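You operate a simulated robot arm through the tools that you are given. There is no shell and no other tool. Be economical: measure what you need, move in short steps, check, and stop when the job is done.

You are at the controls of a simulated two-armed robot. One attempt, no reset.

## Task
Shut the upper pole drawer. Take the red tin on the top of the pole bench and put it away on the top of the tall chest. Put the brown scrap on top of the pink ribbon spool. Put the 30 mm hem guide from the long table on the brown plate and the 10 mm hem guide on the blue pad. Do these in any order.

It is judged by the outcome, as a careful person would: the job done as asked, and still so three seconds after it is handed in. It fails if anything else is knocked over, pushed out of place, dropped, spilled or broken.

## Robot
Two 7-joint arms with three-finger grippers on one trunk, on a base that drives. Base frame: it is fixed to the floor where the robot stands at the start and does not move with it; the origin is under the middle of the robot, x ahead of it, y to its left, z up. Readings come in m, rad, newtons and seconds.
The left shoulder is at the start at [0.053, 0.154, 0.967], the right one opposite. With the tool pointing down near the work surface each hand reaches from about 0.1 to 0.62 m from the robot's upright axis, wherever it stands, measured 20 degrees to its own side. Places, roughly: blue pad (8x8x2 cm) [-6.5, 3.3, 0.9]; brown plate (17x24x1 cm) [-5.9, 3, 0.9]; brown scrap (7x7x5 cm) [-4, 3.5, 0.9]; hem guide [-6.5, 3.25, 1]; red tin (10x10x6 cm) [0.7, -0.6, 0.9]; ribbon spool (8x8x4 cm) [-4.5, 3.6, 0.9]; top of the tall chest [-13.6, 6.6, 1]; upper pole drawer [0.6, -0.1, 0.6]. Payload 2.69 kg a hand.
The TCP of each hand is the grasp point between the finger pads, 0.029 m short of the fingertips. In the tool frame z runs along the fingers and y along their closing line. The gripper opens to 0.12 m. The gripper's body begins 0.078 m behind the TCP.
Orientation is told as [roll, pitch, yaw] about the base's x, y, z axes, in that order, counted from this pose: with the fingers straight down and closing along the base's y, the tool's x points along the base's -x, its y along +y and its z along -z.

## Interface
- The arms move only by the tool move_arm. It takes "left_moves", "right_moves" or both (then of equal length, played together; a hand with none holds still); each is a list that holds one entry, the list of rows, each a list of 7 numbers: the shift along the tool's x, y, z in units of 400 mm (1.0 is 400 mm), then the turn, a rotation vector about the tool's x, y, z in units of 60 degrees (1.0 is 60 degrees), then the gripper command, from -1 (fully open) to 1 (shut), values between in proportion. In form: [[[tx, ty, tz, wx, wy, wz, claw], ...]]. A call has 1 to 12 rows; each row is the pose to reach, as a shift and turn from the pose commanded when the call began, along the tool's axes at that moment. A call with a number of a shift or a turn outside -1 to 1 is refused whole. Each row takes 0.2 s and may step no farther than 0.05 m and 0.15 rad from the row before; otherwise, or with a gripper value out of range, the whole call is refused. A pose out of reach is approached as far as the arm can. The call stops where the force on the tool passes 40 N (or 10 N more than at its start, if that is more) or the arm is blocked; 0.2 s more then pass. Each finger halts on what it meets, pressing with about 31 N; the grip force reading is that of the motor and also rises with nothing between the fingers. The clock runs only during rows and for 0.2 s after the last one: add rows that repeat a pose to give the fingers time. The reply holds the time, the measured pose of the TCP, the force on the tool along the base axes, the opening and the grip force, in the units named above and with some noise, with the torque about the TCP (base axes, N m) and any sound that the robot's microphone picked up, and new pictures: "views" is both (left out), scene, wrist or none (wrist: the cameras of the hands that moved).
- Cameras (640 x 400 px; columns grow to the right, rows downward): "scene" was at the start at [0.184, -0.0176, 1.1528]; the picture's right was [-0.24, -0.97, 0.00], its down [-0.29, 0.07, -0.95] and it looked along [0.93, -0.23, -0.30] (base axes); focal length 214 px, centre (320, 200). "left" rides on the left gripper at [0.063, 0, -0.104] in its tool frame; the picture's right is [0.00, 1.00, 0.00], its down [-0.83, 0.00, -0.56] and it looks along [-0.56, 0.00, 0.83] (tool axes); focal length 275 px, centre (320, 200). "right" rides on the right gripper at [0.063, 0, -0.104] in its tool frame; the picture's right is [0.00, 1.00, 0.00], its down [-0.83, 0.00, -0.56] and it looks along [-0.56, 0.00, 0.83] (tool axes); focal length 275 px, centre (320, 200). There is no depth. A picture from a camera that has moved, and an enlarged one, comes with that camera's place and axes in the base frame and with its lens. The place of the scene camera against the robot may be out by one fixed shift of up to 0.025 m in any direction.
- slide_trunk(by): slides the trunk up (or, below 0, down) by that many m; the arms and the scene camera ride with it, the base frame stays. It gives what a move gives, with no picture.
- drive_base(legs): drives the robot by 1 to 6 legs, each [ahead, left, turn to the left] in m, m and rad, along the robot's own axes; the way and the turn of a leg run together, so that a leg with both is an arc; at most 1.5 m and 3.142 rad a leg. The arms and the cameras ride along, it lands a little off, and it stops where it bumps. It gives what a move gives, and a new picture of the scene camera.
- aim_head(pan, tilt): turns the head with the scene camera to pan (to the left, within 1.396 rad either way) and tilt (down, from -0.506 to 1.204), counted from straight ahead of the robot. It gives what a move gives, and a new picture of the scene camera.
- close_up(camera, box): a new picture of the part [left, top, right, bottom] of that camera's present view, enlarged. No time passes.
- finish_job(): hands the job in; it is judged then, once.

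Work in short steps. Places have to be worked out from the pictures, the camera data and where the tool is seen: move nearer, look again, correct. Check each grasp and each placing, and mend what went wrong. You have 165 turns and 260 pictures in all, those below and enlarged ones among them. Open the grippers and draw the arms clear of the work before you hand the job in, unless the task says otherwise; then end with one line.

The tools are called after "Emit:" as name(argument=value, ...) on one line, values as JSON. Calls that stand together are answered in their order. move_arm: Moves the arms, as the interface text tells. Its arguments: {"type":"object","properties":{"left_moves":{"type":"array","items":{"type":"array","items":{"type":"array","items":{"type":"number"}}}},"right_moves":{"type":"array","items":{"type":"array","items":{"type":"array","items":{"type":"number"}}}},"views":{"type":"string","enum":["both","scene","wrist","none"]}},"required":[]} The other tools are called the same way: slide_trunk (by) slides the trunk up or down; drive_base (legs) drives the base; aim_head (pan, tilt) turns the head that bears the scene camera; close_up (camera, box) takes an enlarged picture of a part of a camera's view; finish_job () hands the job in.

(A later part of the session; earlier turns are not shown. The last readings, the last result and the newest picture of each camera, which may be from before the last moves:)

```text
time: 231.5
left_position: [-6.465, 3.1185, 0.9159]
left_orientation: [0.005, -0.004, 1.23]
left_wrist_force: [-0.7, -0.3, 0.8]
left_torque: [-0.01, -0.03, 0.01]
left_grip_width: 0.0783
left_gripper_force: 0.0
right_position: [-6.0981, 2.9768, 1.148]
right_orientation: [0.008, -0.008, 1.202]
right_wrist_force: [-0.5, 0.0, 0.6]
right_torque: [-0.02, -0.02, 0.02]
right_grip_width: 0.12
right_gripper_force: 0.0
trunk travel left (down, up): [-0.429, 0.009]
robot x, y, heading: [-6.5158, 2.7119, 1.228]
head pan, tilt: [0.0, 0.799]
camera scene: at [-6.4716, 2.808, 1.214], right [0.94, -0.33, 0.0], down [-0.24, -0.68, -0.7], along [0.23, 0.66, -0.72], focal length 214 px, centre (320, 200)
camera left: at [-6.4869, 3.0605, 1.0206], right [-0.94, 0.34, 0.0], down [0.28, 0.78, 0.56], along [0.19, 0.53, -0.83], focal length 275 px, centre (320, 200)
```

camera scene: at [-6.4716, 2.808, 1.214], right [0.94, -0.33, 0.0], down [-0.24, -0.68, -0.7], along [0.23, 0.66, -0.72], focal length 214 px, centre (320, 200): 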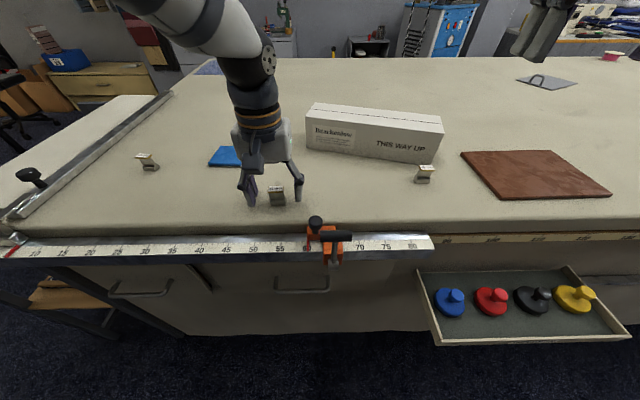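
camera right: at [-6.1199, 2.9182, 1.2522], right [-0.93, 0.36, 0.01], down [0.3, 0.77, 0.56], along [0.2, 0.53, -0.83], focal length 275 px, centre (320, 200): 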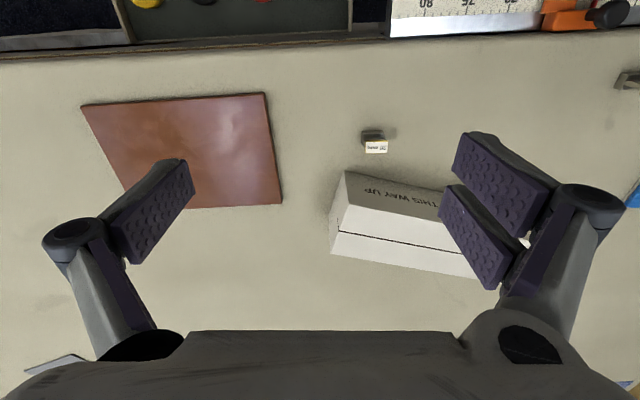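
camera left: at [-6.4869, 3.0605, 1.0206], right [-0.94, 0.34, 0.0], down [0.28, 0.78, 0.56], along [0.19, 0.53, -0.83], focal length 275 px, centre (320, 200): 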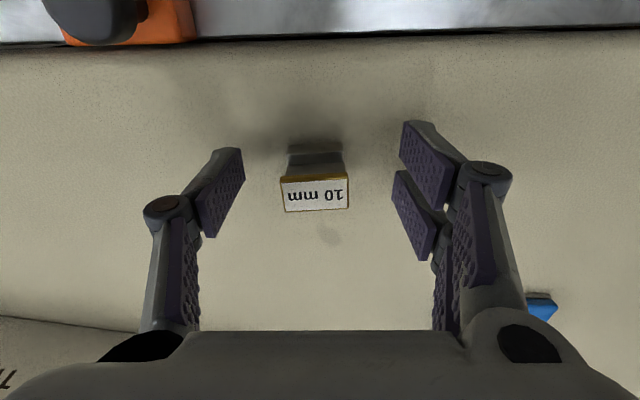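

The guide sits centred between the pads. I close and lift.

Emit:
move_arm(left_moves=[[[0, 0, 0, 0, 0, 0, 0.2], [0, 0, 0, 0, 0, 0, 0.8], [0, 0, 0, 0, 0, 0, 1], [0, 0, 0, 0, 0, 0, 1], [0, 0, -0.05, 0, 0, 0, 1], [0, 0, -0.13, 0, 0, 0, 1], [0, 0, -0.2, 0, 0, 0, 1]]], views="wrist")

```text
time: 233.1
left_position: [-6.4653, 3.1194, 0.9983]
left_orientation: [0.003, -0.003, 1.229]
left_wrist_force: [-0.5, -0.5, -0.5]
left_torque: [0.02, 0.01, -0.01]
left_grip_width: 0.0295
left_gripper_force: 31.1
right_position: [-6.0974, 2.9754, 1.149]
right_orientation: [0.008, -0.007, 1.202]
right_wrist_force: [1.2, 0.5, -0.6]
right_torque: [0.01, 0.01, 0.01]
right_grip_width: 0.1199
right_gripper_force: 0.0
trunk travel left (down, up): [-0.429, 0.009]
robot x, y, heading: [-6.515, 2.7099, 1.227]
head pan, tilt: [0.0, 0.799]
camera left: at [-6.4872, 3.0597, 1.1021], right [-0.94, 0.34, 0.0], down [0.28, 0.78, 0.56], along [0.19, 0.53, -0.83], focal length 275 px, centre (320, 200)
```

left: 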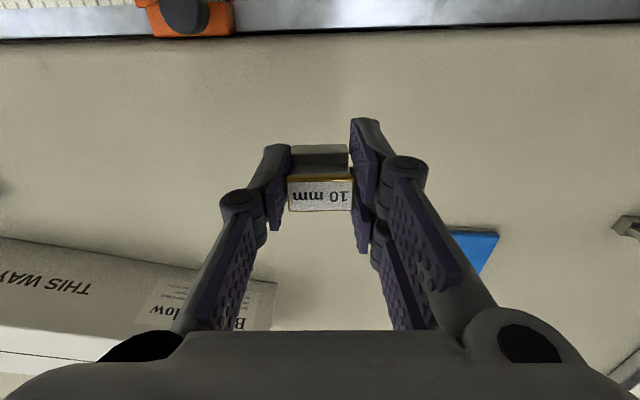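

Held at 29.5 mm. I move over the pad at (-6.547, 3.306) at z≈1.0 and look.

Emit:
move_arm(left_moves=[[[-0.08, 0.07, 0, 0, 0, 0, 1], [-0.16, 0.14, 0, 0, 0, 0, 1], [-0.24, 0.21, 0, 0, 0, 0, 1], [-0.31, 0.28, 0, 0, 0, 0, 1], [-0.373, 0.35, 0, 0, 0, 0, 1], [-0.373, 0.35, 0, 0, 0, 0, 1]]], views="both")

```text
time: 234.5
left_position: [-6.5486, 3.3056, 0.999]
left_orientation: [0.002, -0.002, 1.23]
left_wrist_force: [0.2, -0.7, -0.3]
left_torque: [-0.01, 0.01, 0.0]
left_grip_width: 0.0296
left_gripper_force: 30.6
right_position: [-6.0985, 2.9755, 1.1482]
right_orientation: [0.007, -0.007, 1.203]
right_wrist_force: [-0.5, 0.3, 0.7]
right_torque: [0.0, -0.01, 0.01]
right_grip_width: 0.12
right_gripper_force: 0.1
trunk travel left (down, up): [-0.429, 0.009]
robot x, y, heading: [-6.5174, 2.7145, 1.231]
head pan, tilt: [0.0, 0.799]
camera scene: at [-6.4716, 2.8073, 1.2141], right [0.94, -0.33, 0.0], down [-0.24, -0.68, -0.7], along [0.23, 0.66, -0.72], focal length 214 px, centre (320, 200)
camera left: at [-6.5699, 3.2472, 1.1035], right [-0.94, 0.34, 0.0], down [0.28, 0.78, 0.56], along [0.19, 0.53, -0.83], focal length 275 px, centre (320, 200)
```

scene: 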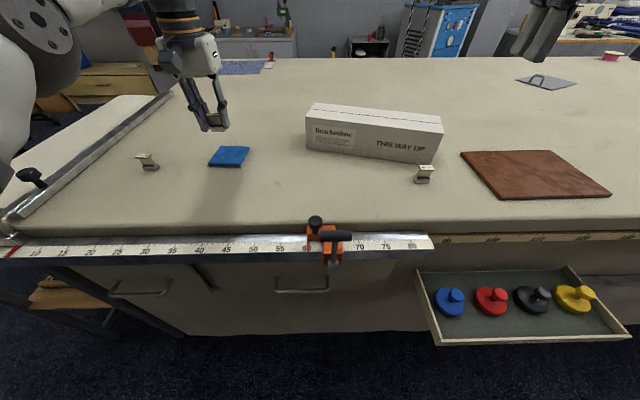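
left: 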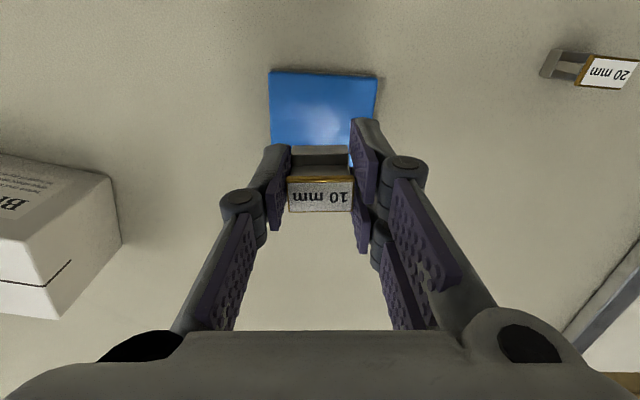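

Pad is centred about 1 cm further ahead. I shift that and lower in fine steps.

Emit:
move_arm(left_moves=[[[-0.022, 0, 0.05, 0, 0, 0, 1], [-0.022, 0, 0.1, 0, 0, 0, 1], [-0.022, 0, 0.125, 0, 0, 0, 1], [-0.022, 0, 0.135, 0, 0, 0, 1], [-0.022, 0, 0.145, 0, 0, 0, 1]]], views="scene")

Emit:
close_up(camera="scene", box=[180, 110, 276, 170])

```text
time: 235.7
left_position: [-6.543, 3.3167, 0.9405]
left_orientation: [0.003, -0.003, 1.23]
left_wrist_force: [-0.2, 1.0, -0.4]
left_torque: [0.0, -0.01, 0.01]
left_grip_width: 0.0293
left_gripper_force: 30.9
right_position: [-6.0968, 2.9777, 1.1471]
right_orientation: [0.007, -0.008, 1.202]
right_wrist_force: [0.7, -0.1, 0.1]
right_torque: [0.01, -0.01, -0.02]
right_grip_width: 0.1201
right_gripper_force: 0.0
trunk travel left (down, up): [-0.429, 0.009]
robot x, y, heading: [-6.513, 2.712, 1.234]
head pan, tilt: [0.0, 0.799]
camera scene: at [-6.4716, 2.8082, 1.2139], right [0.94, -0.33, 0.0], down [-0.24, -0.68, -0.7], along [0.23, 0.66, -0.72], focal length 214 px, centre (320, 200)
```

scene: 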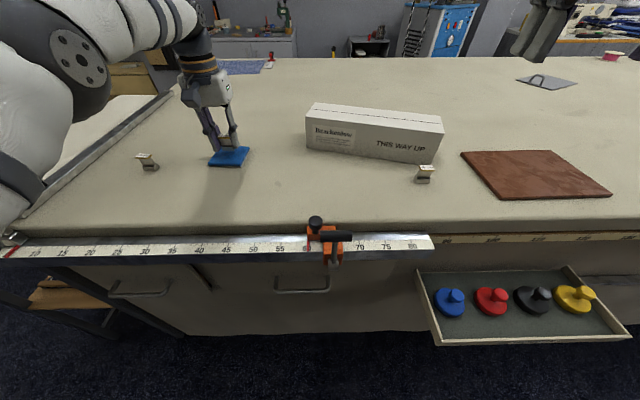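

```text
6.67 times, centred on (228, 140) of scene
camera zoom: at [-6.4716, 2.8082, 1.2139], right [0.94, -0.33, 0.0], down [-0.24, -0.68, -0.7], along [0.23, 0.66, -0.72], focal length 1430 px, centre (933, 600)
```

zoom: 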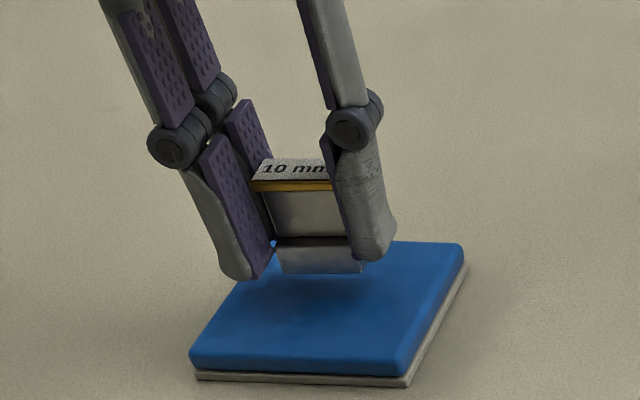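

Still about a cm above the pad and slightly far; I come back 8 mm and lower further finely.

Emit:
move_arm(left_moves=[[[0.02, 0, 0.005, 0, 0, 0, 1], [0.02, 0, 0.012, 0, 0, 0, 1], [0.02, 0, 0.019, 0, 0, 0, 1], [0.02, 0, 0.026, 0, 0, 0, 1]]], views="none")

Emit:
close_up(camera="scene", box=[180, 110, 276, 170])

```text
time: 236.7
left_position: [-6.5452, 3.3085, 0.9298]
left_orientation: [0.002, -0.006, 1.23]
left_wrist_force: [-0.4, 0.8, 1.0]
left_torque: [-0.01, 0.0, -0.02]
left_grip_width: 0.0295
left_gripper_force: 30.9
right_position: [-6.0971, 2.9765, 1.1487]
right_orientation: [0.007, -0.007, 1.203]
right_wrist_force: [-0.3, 1.3, -0.5]
right_torque: [0.0, 0.02, 0.0]
right_grip_width: 0.12
right_gripper_force: 0.1
trunk travel left (down, up): [-0.429, 0.009]
robot x, y, heading: [-6.5153, 2.7152, 1.23]
head pan, tilt: [0.0, 0.799]
```

```text
6.67 times, centred on (228, 140) of scene
camera zoom: at [-6.4716, 2.8079, 1.214], right [0.94, -0.33, 0.0], down [-0.24, -0.68, -0.7], along [0.23, 0.66, -0.72], focal length 1430 px, centre (933, 600)
```

zoom: 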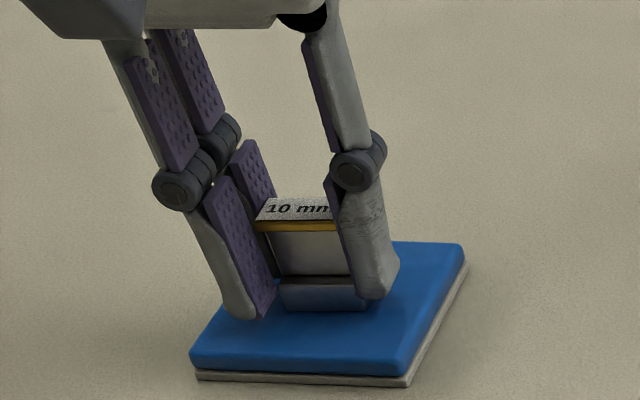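

Nearly there; I continue in 2 mm steps until contact.

Emit:
move_arm(left_moves=[[[0, 0, 0.006, 0, 0, 0, 1], [0, 0, 0.012, 0, 0, 0, 1], [0, 0, 0.018, 0, 0, 0, 1], [0, 0, 0.024, 0, 0, 0, 1], [0, 0, 0.03, 0, 0, 0, 1]]], views="none")

Emit:
close_up(camera="scene", box=[180, 110, 276, 170])

```text
time: 237.9
left_position: [-6.5456, 3.3084, 0.9221]
left_orientation: [0.004, -0.011, 1.23]
left_wrist_force: [1.3, 1.7, 28.9]
left_torque: [0.03, -0.02, -0.02]
left_grip_width: 0.0293
left_gripper_force: 30.7
right_position: [-6.0962, 2.9742, 1.1491]
right_orientation: [0.007, -0.008, 1.204]
right_wrist_force: [0.2, 0.0, 0.0]
right_torque: [0.01, 0.05, 0.0]
right_grip_width: 0.1199
right_gripper_force: 0.1
trunk travel left (down, up): [-0.429, 0.009]
robot x, y, heading: [-6.516, 2.7123, 1.23]
head pan, tilt: [0.0, 0.799]
```

```text
6.67 times, centred on (228, 140) of scene
camera zoom: at [-6.4715, 2.8056, 1.2144], right [0.94, -0.33, 0.0], down [-0.24, -0.67, -0.7], along [0.23, 0.66, -0.72], focal length 1430 px, centre (933, 600)
```

zoom: 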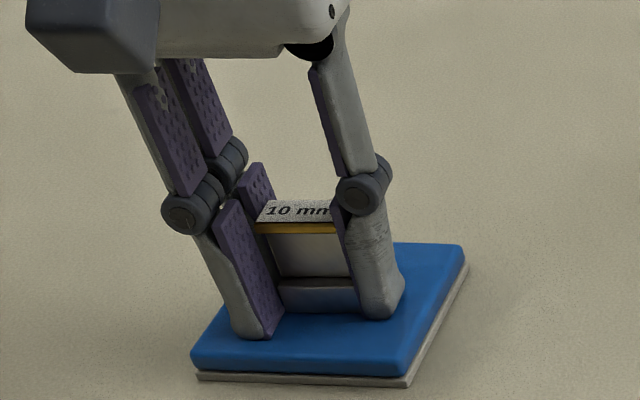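

Contact (29 N). I ease up 3 mm, open gently and lift away.

Emit:
move_arm(left_moves=[[[0, 0, -0.012, 0, 0, 0, 1], [0, 0, -0.012, 0, 0, 0, 0.6], [0, 0, -0.012, 0, 0, 0, 0.3], [0, 0, -0.012, 0, 0, 0, 0], [0, 0, -0.012, 0, 0, 0, -0.2], [0, 0, -0.012, 0, 0, 0, -0.2], [0, 0, -0.08, 0, 0, 0, -0.2], [0, 0, -0.18, 0, 0, 0, -0.2], [0, 0, -0.28, 0, 0, 0, -0.2]]], views="wrist")

Emit:
close_up(camera="scene", box=[180, 110, 276, 170])

```text
time: 239.9
left_position: [-6.5509, 3.3014, 1.0309]
left_orientation: [0.004, -0.003, 1.23]
left_wrist_force: [-0.6, 0.0, -0.3]
left_torque: [0.01, 0.01, 0.0]
left_grip_width: 0.0718
left_gripper_force: 0.1
left hand out of reach, approached as far as the arm can: row 9
right_position: [-6.0976, 2.9758, 1.1473]
right_orientation: [0.009, -0.006, 1.201]
right_wrist_force: [-0.6, -1.1, 0.8]
right_torque: [0.02, -0.02, 0.0]
right_grip_width: 0.1201
right_gripper_force: 0.0
trunk travel left (down, up): [-0.429, 0.009]
robot x, y, heading: [-6.5141, 2.7192, 1.228]
head pan, tilt: [0.0, 0.799]
camera left: at [-6.5714, 3.2409, 1.1346], right [-0.94, 0.34, 0.0], down [0.28, 0.78, 0.56], along [0.19, 0.53, -0.83], focal length 275 px, centre (320, 200)
```

left: 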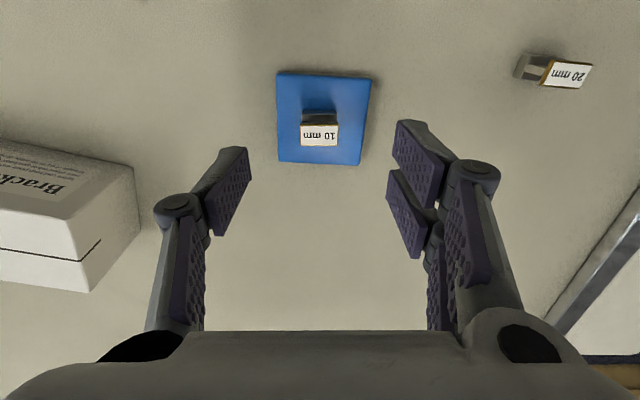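

```text
6.67 times, centred on (228, 140) of scene
camera zoom: at [-6.4717, 2.8073, 1.2141], right [0.94, -0.33, 0.0], down [-0.24, -0.68, -0.7], along [0.23, 0.66, -0.72], focal length 1430 px, centre (933, 600)
```

zoom: 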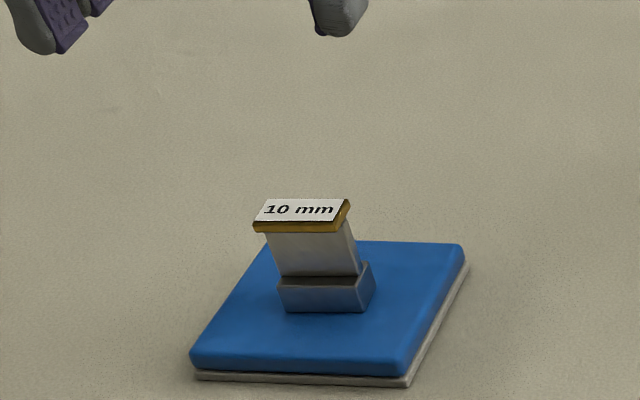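

The 10 mm guide stands on the blue pad. Next the 30 mm with the right hand: I retract the left hand and shift the base right 0.15 m.

Emit:
move_arm(left_moves=[[[0.1, 0.02, -0.05, 0, 0, 0, -1], [0.2, 0.04, -0.1, 0, 0, 0, -1], [0.3, 0.08, -0.15, 0, 0, 0, -1], [0.4, 0.12, -0.2, 0, 0, 0, -1], [0.5, 0.16, -0.25, 0, 0, 0, -1]]], views="none")

Emit:
drive_base(legs=[[0, -0.15, 0]])

Emit:
close_up(camera="right", box=[0, 0, 640, 400])

```text
time: 241.1
left_position: [-6.6785, 3.1331, 1.1271]
left_orientation: [-0.003, -0.003, 1.232]
left_wrist_force: [-0.3, 0.0, -0.4]
left_torque: [0.03, -0.02, 0.02]
left_grip_width: 0.12
left_gripper_force: 0.1
right_position: [-6.0985, 2.9768, 1.1481]
right_orientation: [0.007, -0.007, 1.204]
right_wrist_force: [-0.8, 0.6, -0.2]
right_torque: [0.0, -0.05, 0.0]
right_grip_width: 0.1198
right_gripper_force: 0.1
trunk travel left (down, up): [-0.429, 0.009]
robot x, y, heading: [-6.5131, 2.714, 1.235]
head pan, tilt: [0.0, 0.799]
```

```text
time: 242.9
left_position: [-6.5365, 3.0827, 1.1284]
left_orientation: [0.004, -0.003, 1.232]
left_wrist_force: [-0.3, 0.4, -0.3]
left_torque: [0.0, 0.01, 0.01]
left_grip_width: 0.1197
left_gripper_force: 0.1
right_position: [-5.9571, 2.9265, 1.1481]
right_orientation: [0.005, -0.007, 1.204]
right_wrist_force: [0.1, -0.9, 0.0]
right_torque: [0.02, 0.03, -0.01]
right_grip_width: 0.1201
right_gripper_force: 0.1
trunk travel left (down, up): [-0.429, 0.009]
robot x, y, heading: [-6.3751, 2.6649, 1.23]
head pan, tilt: [0.0, 0.799]
camera scene: at [-6.3257, 2.7561, 1.2137], right [0.92, -0.39, 0.0], down [-0.28, -0.66, -0.69], along [0.27, 0.64, -0.72], focal length 214 px, centre (320, 200)
```

scene: 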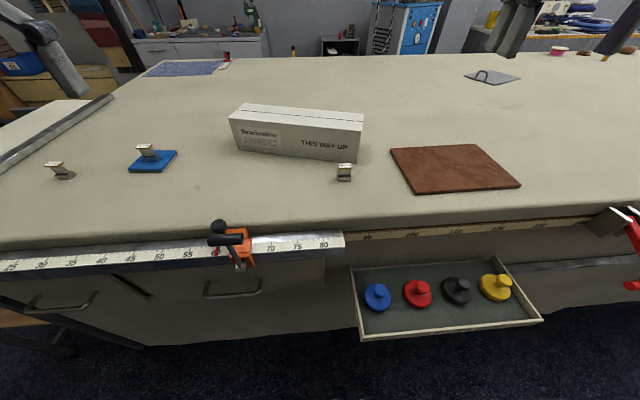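

```text
1.00 times, centred on (320, 200) of right (not enlarged: the box is as wide or as high as the picture)
camera zoom: at [-5.9785, 2.8687, 1.2521], right [-0.94, 0.35, 0.01], down [0.3, 0.77, 0.56], along [0.19, 0.53, -0.83], focal length 275 px, centre (320, 200)
```

zoom: 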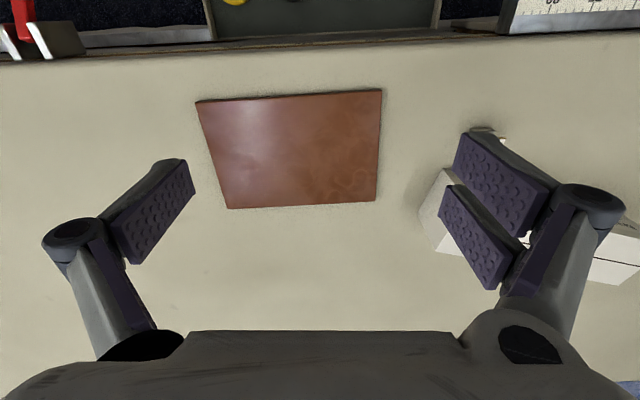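

Plate centre ≈(-5.89, 3.008), 30 mm guide ≈(-6.137, 3.075). I bring the right hand above the guide.

Emit:
move_arm(right_moves=[[[-0.03, 0.09, 0, 0, 0, 0, -1], [-0.06, 0.18, 0, 0, 0, 0, -1], [-0.09, 0.27, 0.03, 0, 0, 0, -1], [-0.12, 0.36, 0.08, 0, 0, 0, -1], [-0.15, 0.45, 0.14, 0, 0, 0, -1], [-0.185, 0.552, 0.18, 0, 0, 0, -1], [-0.185, 0.552, 0.25, 0, 0, 0, -1]]], views="both")

```text
time: 244.5
left_position: [-6.5361, 3.0818, 1.1283]
left_orientation: [0.003, -0.003, 1.232]
left_wrist_force: [0.0, -0.1, 0.3]
left_torque: [0.02, 0.0, -0.01]
left_grip_width: 0.1198
left_gripper_force: 0.1
right_position: [-6.137, 3.0763, 1.0507]
right_orientation: [0.006, -0.006, 1.204]
right_wrist_force: [0.2, 0.1, 0.0]
right_torque: [0.0, 0.03, 0.02]
right_grip_width: 0.1202
right_gripper_force: 0.0
trunk travel left (down, up): [-0.429, 0.009]
robot x, y, heading: [-6.375, 2.6664, 1.23]
head pan, tilt: [0.0, 0.799]
camera scene: at [-6.3257, 2.756, 1.2136], right [0.92, -0.39, 0.0], down [-0.28, -0.66, -0.69], along [0.27, 0.64, -0.72], focal length 214 px, centre (320, 200)
camera right: at [-6.1589, 3.0172, 1.1556], right [-0.94, 0.35, 0.01], down [0.3, 0.77, 0.56], along [0.19, 0.53, -0.83], focal length 275 px, centre (320, 200)
```

scene: 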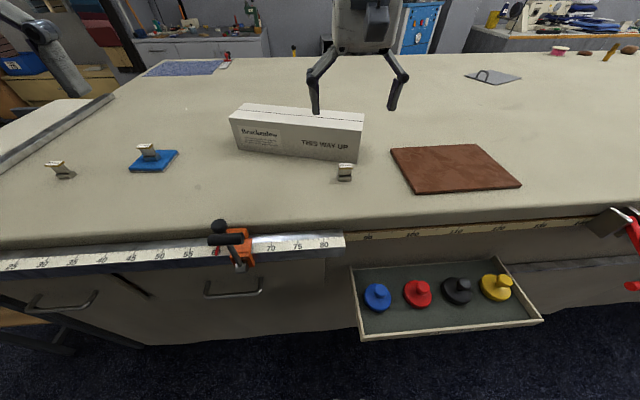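
right: 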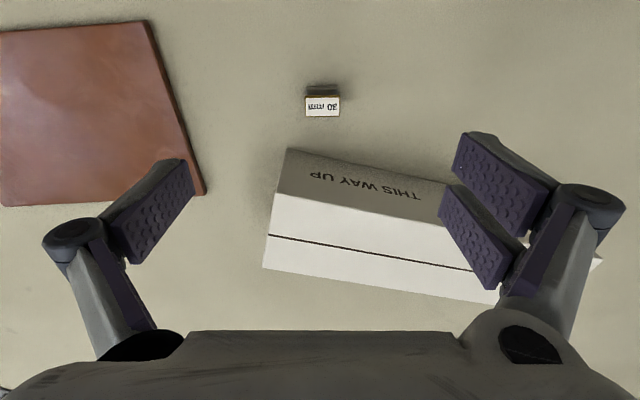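

Centred on the 30 mm guide with box face ~6 cm behind it. I descend with half-open fingers.

Emit:
move_arm(right_moves=[[[0, 0.009, 0.08, 0, 0, 0, -0.3], [0, 0.009, 0.16, 0, 0, 0, -0.3], [0, 0.009, 0.24, 0, 0, 0, -0.3], [0, 0.009, 0.3, 0, 0, 0, -0.3], [0, 0.009, 0.338, 0, 0, 0, -0.3], [0, 0.009, 0.338, 0, 0, 0, -0.3]]], views="wrist")

```text
time: 245.9
left_position: [-6.537, 3.0825, 1.1283]
left_orientation: [0.004, -0.003, 1.234]
left_wrist_force: [0.1, -0.5, -0.2]
left_torque: [-0.03, 0.0, 0.0]
left_grip_width: 0.1203
left_gripper_force: 0.0
right_position: [-6.1409, 3.0811, 0.9132]
right_orientation: [0.006, -0.008, 1.203]
right_wrist_force: [0.5, 0.1, -0.7]
right_torque: [-0.01, 0.01, 0.01]
right_grip_width: 0.0781
right_gripper_force: 0.1
trunk travel left (down, up): [-0.429, 0.009]
robot x, y, heading: [-6.3768, 2.6675, 1.232]
head pan, tilt: [0.0, 0.799]
camera right: at [-6.1627, 3.0223, 1.0171], right [-0.94, 0.35, 0.01], down [0.3, 0.77, 0.56], along [0.19, 0.53, -0.83], focal length 275 px, centre (320, 200)
```

right: 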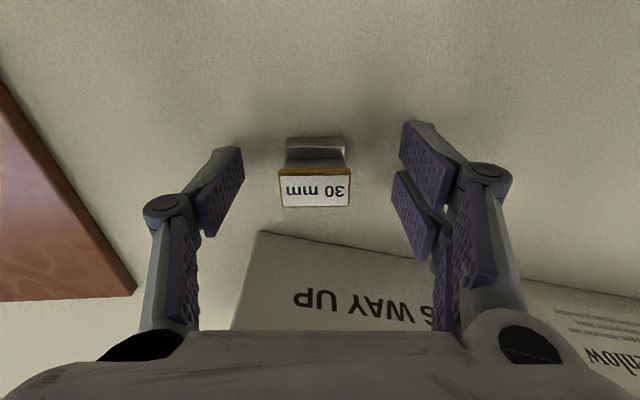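

Aligned. I close and lift 0.1 m.

Emit:
move_arm(right_moves=[[[0, 0, 0, 0, 0, 0, 0.2], [0, 0, 0, 0, 0, 0, 0.8], [0, 0, 0, 0, 0, 0, 1], [0, 0, 0, 0, 0, 0, 1], [0, 0, -0.06, 0, 0, 0, 1], [0, 0, -0.15, 0, 0, 0, 1], [0.02, 0, -0.25, 0, 0, 0, 1]]], views="wrist")

```text
time: 247.5
left_position: [-6.5372, 3.0819, 1.1289]
left_orientation: [0.004, -0.004, 1.231]
left_wrist_force: [0.2, 0.1, 0.1]
left_torque: [0.02, -0.01, -0.01]
left_grip_width: 0.12
left_gripper_force: 0.0
right_position: [-6.1422, 3.0729, 1.0132]
right_orientation: [0.007, -0.008, 1.205]
right_wrist_force: [-0.5, -0.1, -0.2]
right_torque: [-0.01, -0.04, -0.01]
right_grip_width: 0.0295
right_gripper_force: 30.5
trunk travel left (down, up): [-0.429, 0.009]
robot x, y, heading: [-6.3709, 2.6639, 1.234]
head pan, tilt: [0.0, 0.799]
camera right: at [-6.1634, 3.0132, 1.1176], right [-0.94, 0.35, 0.01], down [0.3, 0.77, 0.56], along [0.19, 0.53, -0.83], focal length 275 px, centre (320, 200)
```

right: 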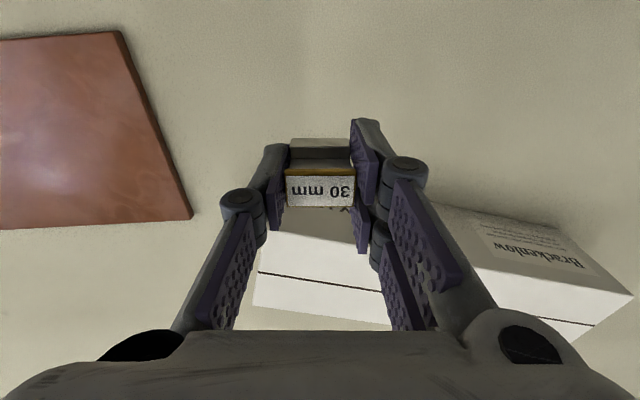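

Held. I carry it over the plate centre.

Emit:
move_arm(right_moves=[[[-0.01, -0.11, 0, 0, 0, 0, 1], [-0.02, -0.22, 0, 0, 0, 0, 1], [-0.03, -0.33, 0, 0, 0, 0, 1], [-0.045, -0.44, 0, 0, 0, 0, 1], [-0.06, -0.55, 0, 0, 0, 0, 1], [-0.074, -0.646, 0, 0, 0, 0, 1], [-0.074, -0.646, 0, 0, 0, 0, 1]]], views="both")

```text
time: 249.1
left_position: [-6.5372, 3.0817, 1.1289]
left_orientation: [0.005, -0.002, 1.231]
left_wrist_force: [-0.3, -0.4, 0.2]
left_torque: [-0.01, -0.01, 0.0]
left_grip_width: 0.1198
left_gripper_force: 0.1
right_position: [-5.8949, 3.0071, 1.0101]
right_orientation: [0.005, -0.006, 1.205]
right_wrist_force: [0.1, -0.9, -0.8]
right_torque: [0.0, -0.04, -0.02]
right_grip_width: 0.0291
right_gripper_force: 31.3
trunk travel left (down, up): [-0.429, 0.009]
robot x, y, heading: [-6.3727, 2.6651, 1.232]
head pan, tilt: [0.0, 0.799]
camera scene: at [-6.3264, 2.7563, 1.2138], right [0.92, -0.39, 0.0], down [-0.28, -0.66, -0.7], along [0.27, 0.64, -0.72], focal length 214 px, centre (320, 200)
camera right: at [-5.915, 2.9483, 1.1158], right [-0.94, 0.35, 0.01], down [0.3, 0.77, 0.56], along [0.19, 0.53, -0.83], focal length 275 px, centre (320, 200)
```

scene: 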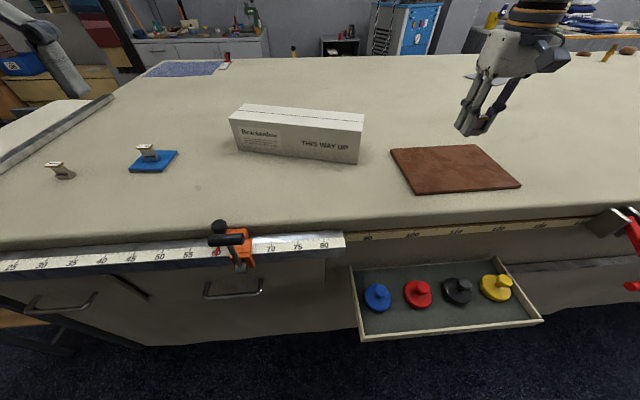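
right: 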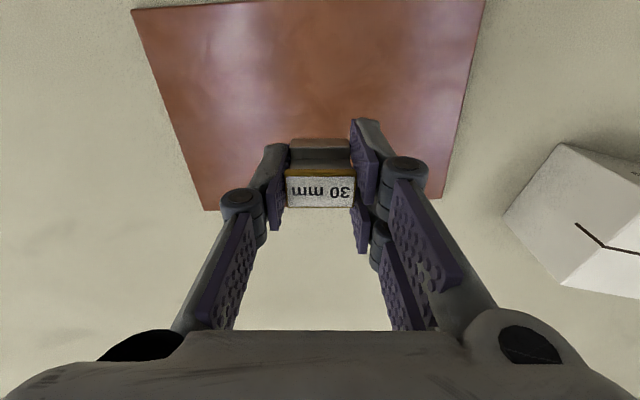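

Well centred over the plate. I lower to near the surface, then in fine steps.

Emit:
move_arm(right_moves=[[[0, 0, 0.06, 0, 0, 0, 1], [0, 0, 0.12, 0, 0, 0, 1], [0, 0, 0.17, 0, 0, 0, 1], [0, 0, 0.18, 0, 0, 0, 1], [0, 0, 0.19, 0, 0, 0, 1], [0, 0, 0.196, 0, 0, 0, 1], [0, 0, 0.202, 0, 0, 0, 1]]], views="none")

Emit:
close_up(camera="scene", box=[400, 110, 528, 190])

```text
time: 250.7
left_position: [-6.5355, 3.0834, 1.1287]
left_orientation: [0.003, -0.004, 1.233]
left_wrist_force: [0.0, -0.5, -0.6]
left_torque: [0.0, -0.01, 0.0]
left_grip_width: 0.12
left_gripper_force: 0.0
right_position: [-5.8917, 3.0069, 0.9316]
right_orientation: [0.005, -0.007, 1.205]
right_wrist_force: [0.1, 0.4, -0.7]
right_torque: [0.0, 0.02, -0.01]
right_grip_width: 0.0294
right_gripper_force: 30.6
trunk travel left (down, up): [-0.429, 0.009]
robot x, y, heading: [-6.3753, 2.6615, 1.233]
head pan, tilt: [0.0, 0.799]
```

```text
5.00 times, centred on (464, 150) of scene
camera zoom: at [-6.326, 2.7564, 1.2138], right [0.92, -0.39, 0.0], down [-0.28, -0.66, -0.7], along [0.27, 0.64, -0.72], focal length 1072 px, centre (-400, 450)
```

zoom: 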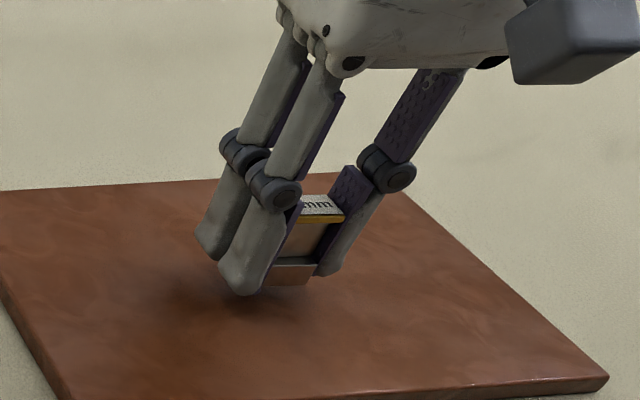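

Emit:
move_arm(right_moves=[[[0, 0, 0.006, 0, 0, 0, 1], [0, 0, 0.012, 0, 0, 0, 1], [0, 0, 0.018, 0, 0, 0, 1], [0, 0, 0.024, 0, 0, 0, 1], [0, 0, 0.03, 0, 0, 0, 1]]], views="none")

Emit:
close_up(camera="scene", box=[400, 110, 528, 190])

```text
time: 251.9
left_position: [-6.538, 3.0816, 1.1293]
left_orientation: [0.004, -0.005, 1.232]
left_wrist_force: [0.6, 0.4, -0.7]
left_torque: [0.02, 0.01, -0.03]
left_grip_width: 0.1203
left_gripper_force: 0.2
right_position: [-5.8926, 3.0057, 0.9226]
right_orientation: [0.005, -0.012, 1.204]
right_wrist_force: [0.1, -0.4, 13.5]
right_torque: [-0.05, 0.1, 0.0]
right_grip_width: 0.0295
right_gripper_force: 31.1
trunk travel left (down, up): [-0.429, 0.009]
robot x, y, heading: [-6.3736, 2.6636, 1.237]
head pan, tilt: [0.0, 0.799]
```

```text
5.00 times, centred on (464, 150) of scene
camera zoom: at [-6.327, 2.7554, 1.2144], right [0.92, -0.39, 0.0], down [-0.28, -0.66, -0.7], along [0.27, 0.64, -0.72], focal length 1072 px, centre (-400, 450)
```

zoom: 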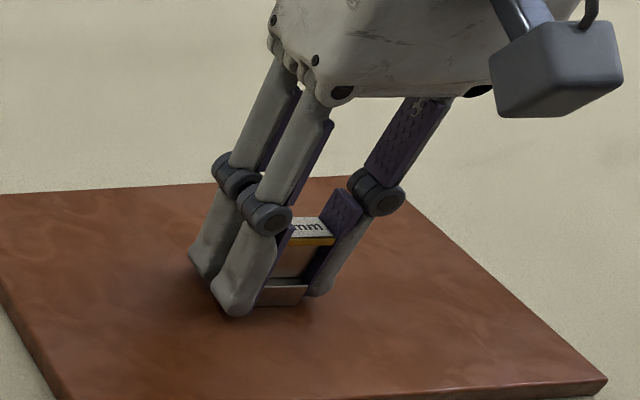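

Contact at 13.5 N. I open gently and lift away.

Emit:
move_arm(right_moves=[[[0, 0, -0.004, 0, 0, 0, 1], [0, 0, -0.004, 0, 0, 0, 0.6], [0, 0, -0.004, 0, 0, 0, 0.3], [0, 0, -0.004, 0, 0, 0, 0], [0, 0, -0.004, 0, 0, 0, -0.3], [0, 0, -0.004, 0, 0, 0, -0.3], [0, 0, -0.08, 0, 0, 0, -0.3], [0, 0, -0.18, 0, 0, 0, -0.3], [0.06, 0, -0.28, 0, 0, 0, -0.3], [0.15, 0, -0.35, 0, 0, 0, -0.3]]], views="wrist")

Emit:
close_up(camera="scene", box=[120, 90, 540, 352])

```text
time: 254.1
left_position: [-6.5374, 3.081, 1.1292]
left_orientation: [0.004, -0.004, 1.232]
left_wrist_force: [0.5, -0.2, -0.6]
left_torque: [0.05, -0.01, -0.03]
left_grip_width: 0.1202
left_gripper_force: 0.1
right_position: [-5.9131, 2.9478, 1.0606]
right_orientation: [0.009, -0.007, 1.206]
right_wrist_force: [-0.5, 0.0, -0.1]
right_torque: [0.0, 0.0, 0.03]
right_grip_width: 0.0781
right_gripper_force: 0.1
trunk travel left (down, up): [-0.429, 0.009]
robot x, y, heading: [-6.374, 2.6603, 1.235]
head pan, tilt: [0.0, 0.799]
camera right: at [-5.9357, 2.8894, 1.165], right [-0.94, 0.35, 0.01], down [0.3, 0.77, 0.56], along [0.19, 0.53, -0.83], focal length 275 px, centre (320, 200)
```

right: 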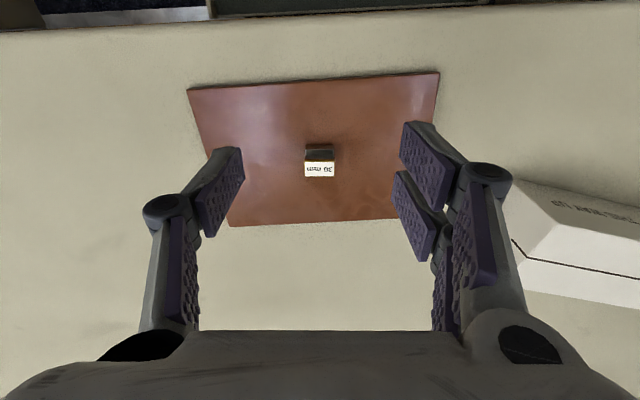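

```text
1.52 times, centred on (330, 221) of scene
camera zoom: at [-6.3265, 2.7554, 1.2141], right [0.92, -0.39, 0.0], down [-0.28, -0.66, -0.7], along [0.27, 0.64, -0.72], focal length 327 px, centre (305, 168)
```

zoom: 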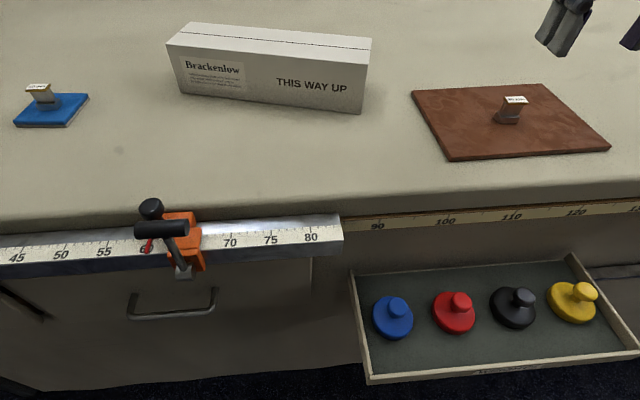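

Both guides are on their places. Now the scrap and spool, near the far side of the table. I look left (west end) to see if I can pass around.

Emit:
aim_head(pan=0.9, tilt=0.4)

Emit:
aim_head(pan=-0.5, tilt=0.35)

```text
time: 255.3
left_position: [-6.5373, 3.0819, 1.1295]
left_orientation: [0.0, -0.003, 1.234]
left_wrist_force: [-0.2, -0.2, -0.4]
left_torque: [0.03, -0.01, 0.04]
left_grip_width: 0.12
left_gripper_force: 0.0
right_position: [-5.9132, 2.9488, 1.0594]
right_orientation: [0.006, -0.006, 1.203]
right_wrist_force: [0.1, -0.3, 0.7]
right_torque: [-0.04, 0.01, -0.02]
right_grip_width: 0.078
right_gripper_force: 0.0
trunk travel left (down, up): [-0.429, 0.009]
robot x, y, heading: [-6.3763, 2.663, 1.235]
head pan, tilt: [0.901, 0.4]
camera scene: at [-6.3226, 2.7666, 1.2419], right [0.92, -0.38, 0.0], down [-0.17, -0.43, -0.89], along [0.34, 0.82, -0.46], focal length 214 px, centre (320, 200)
```

scene: 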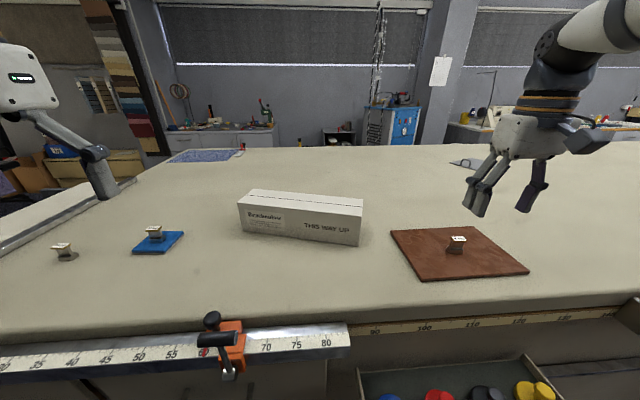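

```text
time: 256.8
left_position: [-6.536, 3.0829, 1.1283]
left_orientation: [0.001, -0.003, 1.234]
left_wrist_force: [0.6, -0.5, -0.8]
left_torque: [0.02, -0.01, 0.01]
left_grip_width: 0.1199
left_gripper_force: 0.1
right_position: [-5.9139, 2.9498, 1.0602]
right_orientation: [0.006, -0.006, 1.204]
right_wrist_force: [-0.2, -0.2, -0.4]
right_torque: [0.02, 0.03, 0.03]
right_grip_width: 0.0778
right_gripper_force: 0.1
trunk travel left (down, up): [-0.429, 0.009]
robot x, y, heading: [-6.374, 2.6637, 1.227]
head pan, tilt: [-0.499, 0.351]
camera scene: at [-6.2882, 2.7445, 1.2536], right [0.67, -0.74, 0.0], down [-0.26, -0.23, -0.94], along [0.7, 0.63, -0.34], focal length 214 px, centre (320, 200)
```

scene: 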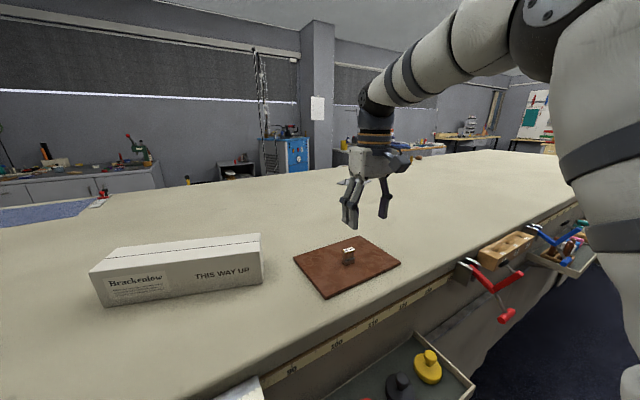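

The head seemed hindered to the left, so I take the known east route. I back off and turn to face east along the aisle.

Emit:
drive_base(legs=[[-0.5, 0, 0], [0, 0, -1.56]])

Emit:
aim_head(pan=0.0, tilt=0.35)

```text
time: 263.6
left_position: [-6.1215, 2.3603, 1.1279]
left_orientation: [0.004, -0.005, -0.33]
left_wrist_force: [0.2, 0.1, 0.3]
left_torque: [-0.04, 0.03, 0.01]
left_grip_width: 0.1201
left_gripper_force: 0.0
right_position: [-6.2505, 1.7359, 1.0597]
right_orientation: [0.007, -0.007, -0.363]
right_wrist_force: [0.4, -0.3, 0.2]
right_torque: [0.01, -0.01, -0.02]
right_grip_width: 0.078
right_gripper_force: 0.0
trunk travel left (down, up): [-0.429, 0.009]
robot x, y, heading: [-6.5347, 2.1956, -0.333]
head pan, tilt: [-0.499, 0.351]
camera scene: at [-6.4498, 2.1265, 1.2536], right [-0.74, -0.67, 0.0], down [-0.23, 0.25, -0.94], along [0.63, -0.69, -0.34], focal length 214 px, centre (320, 200)
```

scene: 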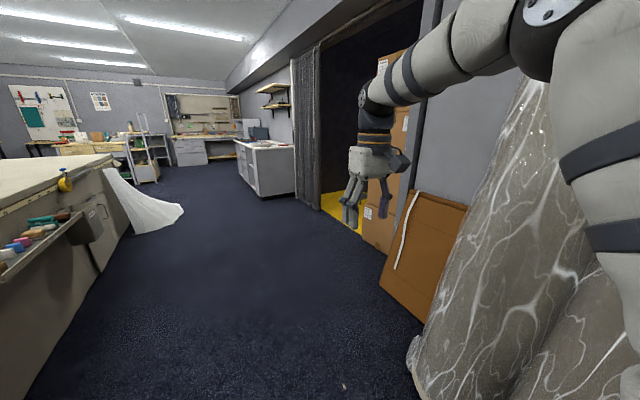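

```text
time: 264.5
left_position: [-6.12, 2.3614, 1.1269]
left_orientation: [0.0, -0.004, -0.332]
left_wrist_force: [0.1, -0.9, -0.4]
left_torque: [0.02, 0.01, -0.02]
left_grip_width: 0.1201
left_gripper_force: 0.1
right_position: [-6.2499, 1.7364, 1.0597]
right_orientation: [0.007, -0.006, -0.361]
right_wrist_force: [0.4, 0.6, 0.7]
right_torque: [0.01, 0.01, -0.01]
right_grip_width: 0.078
right_gripper_force: 0.0
trunk travel left (down, up): [-0.429, 0.009]
robot x, y, heading: [-6.5414, 2.1981, -0.333]
head pan, tilt: [0.0, 0.351]
camera scene: at [-6.4263, 2.16, 1.2537], right [-0.38, -0.93, 0.0], down [-0.32, 0.13, -0.94], along [0.87, -0.36, -0.34], focal length 214 px, centre (320, 200)
```

scene: 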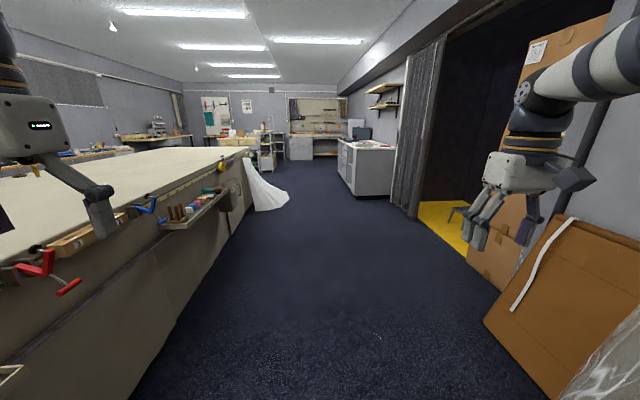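

The aisle to the east is clear between the cloth and the white cabinet. I drive 2.9 m and check.

Emit:
drive_base(legs=[[1.45, -0.04, 0], [1.45, -0.04, 0]])

```text
time: 278.4
left_position: [-3.4315, 1.3425, 1.1279]
left_orientation: [0.005, -0.003, -0.344]
left_wrist_force: [0.9, 0.0, 0.0]
left_torque: [0.01, 0.03, 0.02]
left_grip_width: 0.1199
left_gripper_force: 0.1
right_position: [-3.5664, 0.7199, 1.0598]
right_orientation: [0.007, -0.007, -0.372]
right_wrist_force: [0.3, 1.1, -0.4]
right_torque: [-0.03, 0.01, -0.01]
right_grip_width: 0.0783
right_gripper_force: 0.0
trunk travel left (down, up): [-0.429, 0.009]
robot x, y, heading: [-3.8493, 1.179, -0.34]
head pan, tilt: [0.0, 0.351]
camera scene: at [-3.7388, 1.1453, 1.2536], right [-0.4, -0.92, 0.0], down [-0.32, 0.14, -0.94], along [0.86, -0.37, -0.34], focal length 214 px, centre (320, 200)
```

scene: 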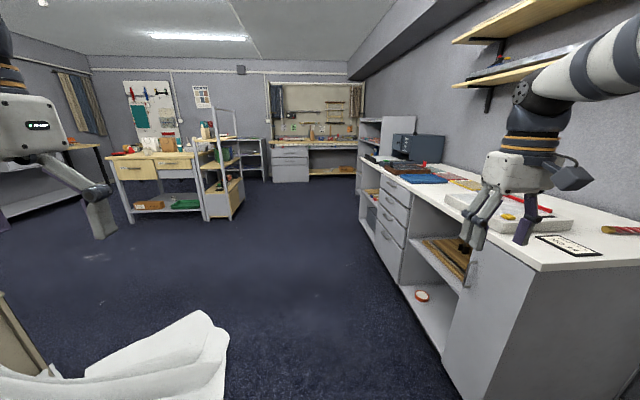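

Clear. I go on past the cloth, turn north and move up east of the table's end.

Emit:
drive_base(legs=[[1.45, 0, 0], [0.3, 0.1, 0], [0, 0, 1.9]])

Emit:
aim_head(pan=0.3, tilt=0.35)

```text
time: 291.9
left_position: [-2.4053, 1.0366, 1.1287]
left_orientation: [0.003, -0.002, 1.502]
left_wrist_force: [0.0, -0.3, 1.0]
left_torque: [-0.01, 0.0, 0.0]
left_grip_width: 0.1202
left_gripper_force: 0.1
right_position: [-1.7705, 1.0753, 1.059]
right_orientation: [0.006, -0.007, 1.474]
right_wrist_force: [-0.3, 0.9, 0.7]
right_torque: [0.03, -0.01, 0.02]
right_grip_width: 0.0781
right_gripper_force: 0.1
trunk travel left (down, up): [-0.429, 0.009]
robot x, y, heading: [-2.1411, 0.6771, 1.505]
head pan, tilt: [0.0, 0.351]
camera scene: at [-2.1132, 0.7885, 1.2536], right [0.99, -0.13, 0.0], down [-0.04, -0.34, -0.94], along [0.12, 0.93, -0.34], focal length 214 px, centre (320, 200)
```

scene: 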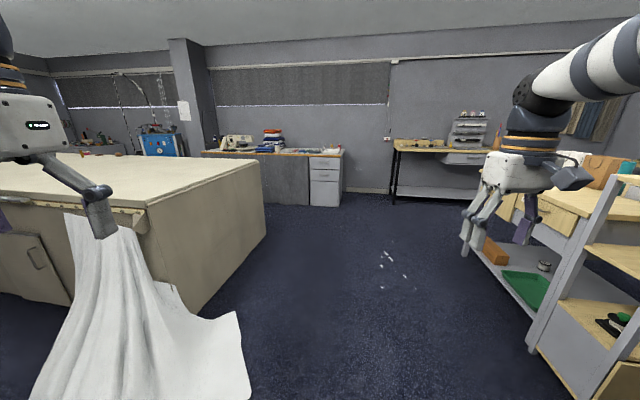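

```text
time: 292.7
left_position: [-2.4068, 1.0366, 1.1275]
left_orientation: [0.0, -0.001, 1.504]
left_wrist_force: [0.4, 0.6, -0.4]
left_torque: [0.0, -0.01, 0.0]
left_grip_width: 0.1199
left_gripper_force: 0.1
right_position: [-1.7685, 1.0745, 1.0595]
right_orientation: [0.006, -0.007, 1.473]
right_wrist_force: [-0.3, -1.2, -0.8]
right_torque: [-0.01, -0.03, -0.01]
right_grip_width: 0.078
right_gripper_force: 0.1
trunk travel left (down, up): [-0.429, 0.009]
robot x, y, heading: [-2.1349, 0.676, 1.499]
head pan, tilt: [0.3, 0.351]
camera scene: at [-2.1141, 0.7887, 1.2533], right [0.99, -0.12, 0.0], down [-0.04, -0.34, -0.94], along [0.11, 0.93, -0.35], focal length 214 px, centre (320, 200)
```

scene: 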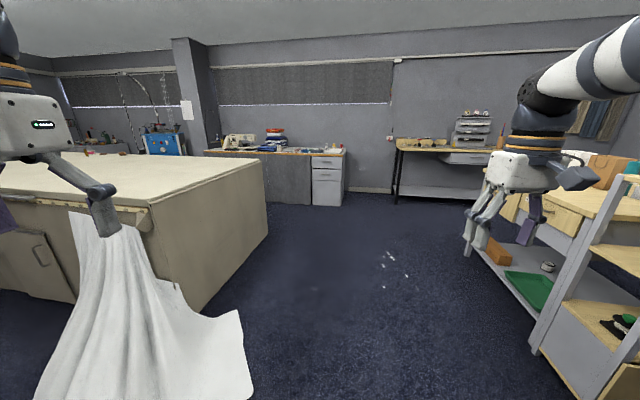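

I shift right clear of the cloth, drive north beside the table's end, and turn there to face the table's far side.

Emit:
drive_base(legs=[[0.3, -0.4, 0], [1.4, 0, 0], [0, 0, 2.87]])

Emit:
aim_head(pan=-0.9, tilt=0.35)

```text
time: 309.4
left_position: [-1.4273, 1.8619, 1.1285]
left_orientation: [0.0, -0.002, -1.91]
left_wrist_force: [-0.4, -0.7, -1.0]
left_torque: [-0.06, -0.02, -0.01]
left_grip_width: 0.1203
left_gripper_force: 0.1
right_position: [-2.0517, 1.9955, 1.0588]
right_orientation: [0.005, -0.008, -1.941]
right_wrist_force: [0.3, 0.4, 0.7]
right_torque: [-0.01, -0.01, -0.01]
right_grip_width: 0.0781
right_gripper_force: 0.0
trunk travel left (down, up): [-0.429, 0.009]
robot x, y, heading: [-1.5915, 2.2792, -1.91]
head pan, tilt: [0.3, 0.351]
camera scene: at [-1.6188, 2.1859, 1.2536], right [-0.92, 0.38, 0.0], down [0.13, 0.32, -0.94], along [-0.36, -0.87, -0.34], focal length 214 px, centre (320, 200)
```

scene: 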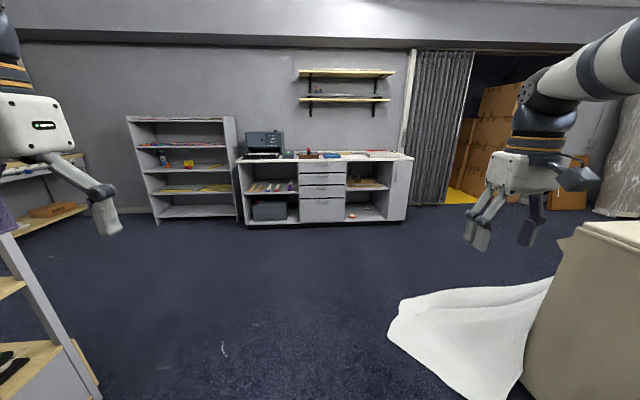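

```text
time: 310.8
left_position: [-1.4274, 1.862, 1.1279]
left_orientation: [0.0, -0.004, -1.91]
left_wrist_force: [-0.1, 0.5, -0.3]
left_torque: [0.01, 0.0, -0.01]
left_grip_width: 0.12
left_gripper_force: 0.0
right_position: [-2.0524, 1.9966, 1.0596]
right_orientation: [0.005, -0.007, -1.94]
right_wrist_force: [0.0, -0.8, -0.7]
right_torque: [0.01, 0.03, -0.02]
right_grip_width: 0.0781
right_gripper_force: 0.1
trunk travel left (down, up): [-0.429, 0.009]
robot x, y, heading: [-1.5916, 2.2802, -1.913]
head pan, tilt: [-0.901, 0.351]
camera scene: at [-1.6714, 2.2418, 1.2536], right [-0.32, 0.95, 0.0], down [0.33, 0.11, -0.94], along [-0.89, -0.3, -0.34], focal length 214 px, centre (320, 200)
```

scene: 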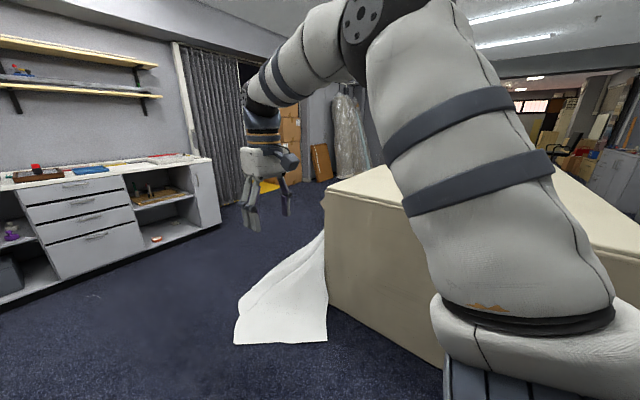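

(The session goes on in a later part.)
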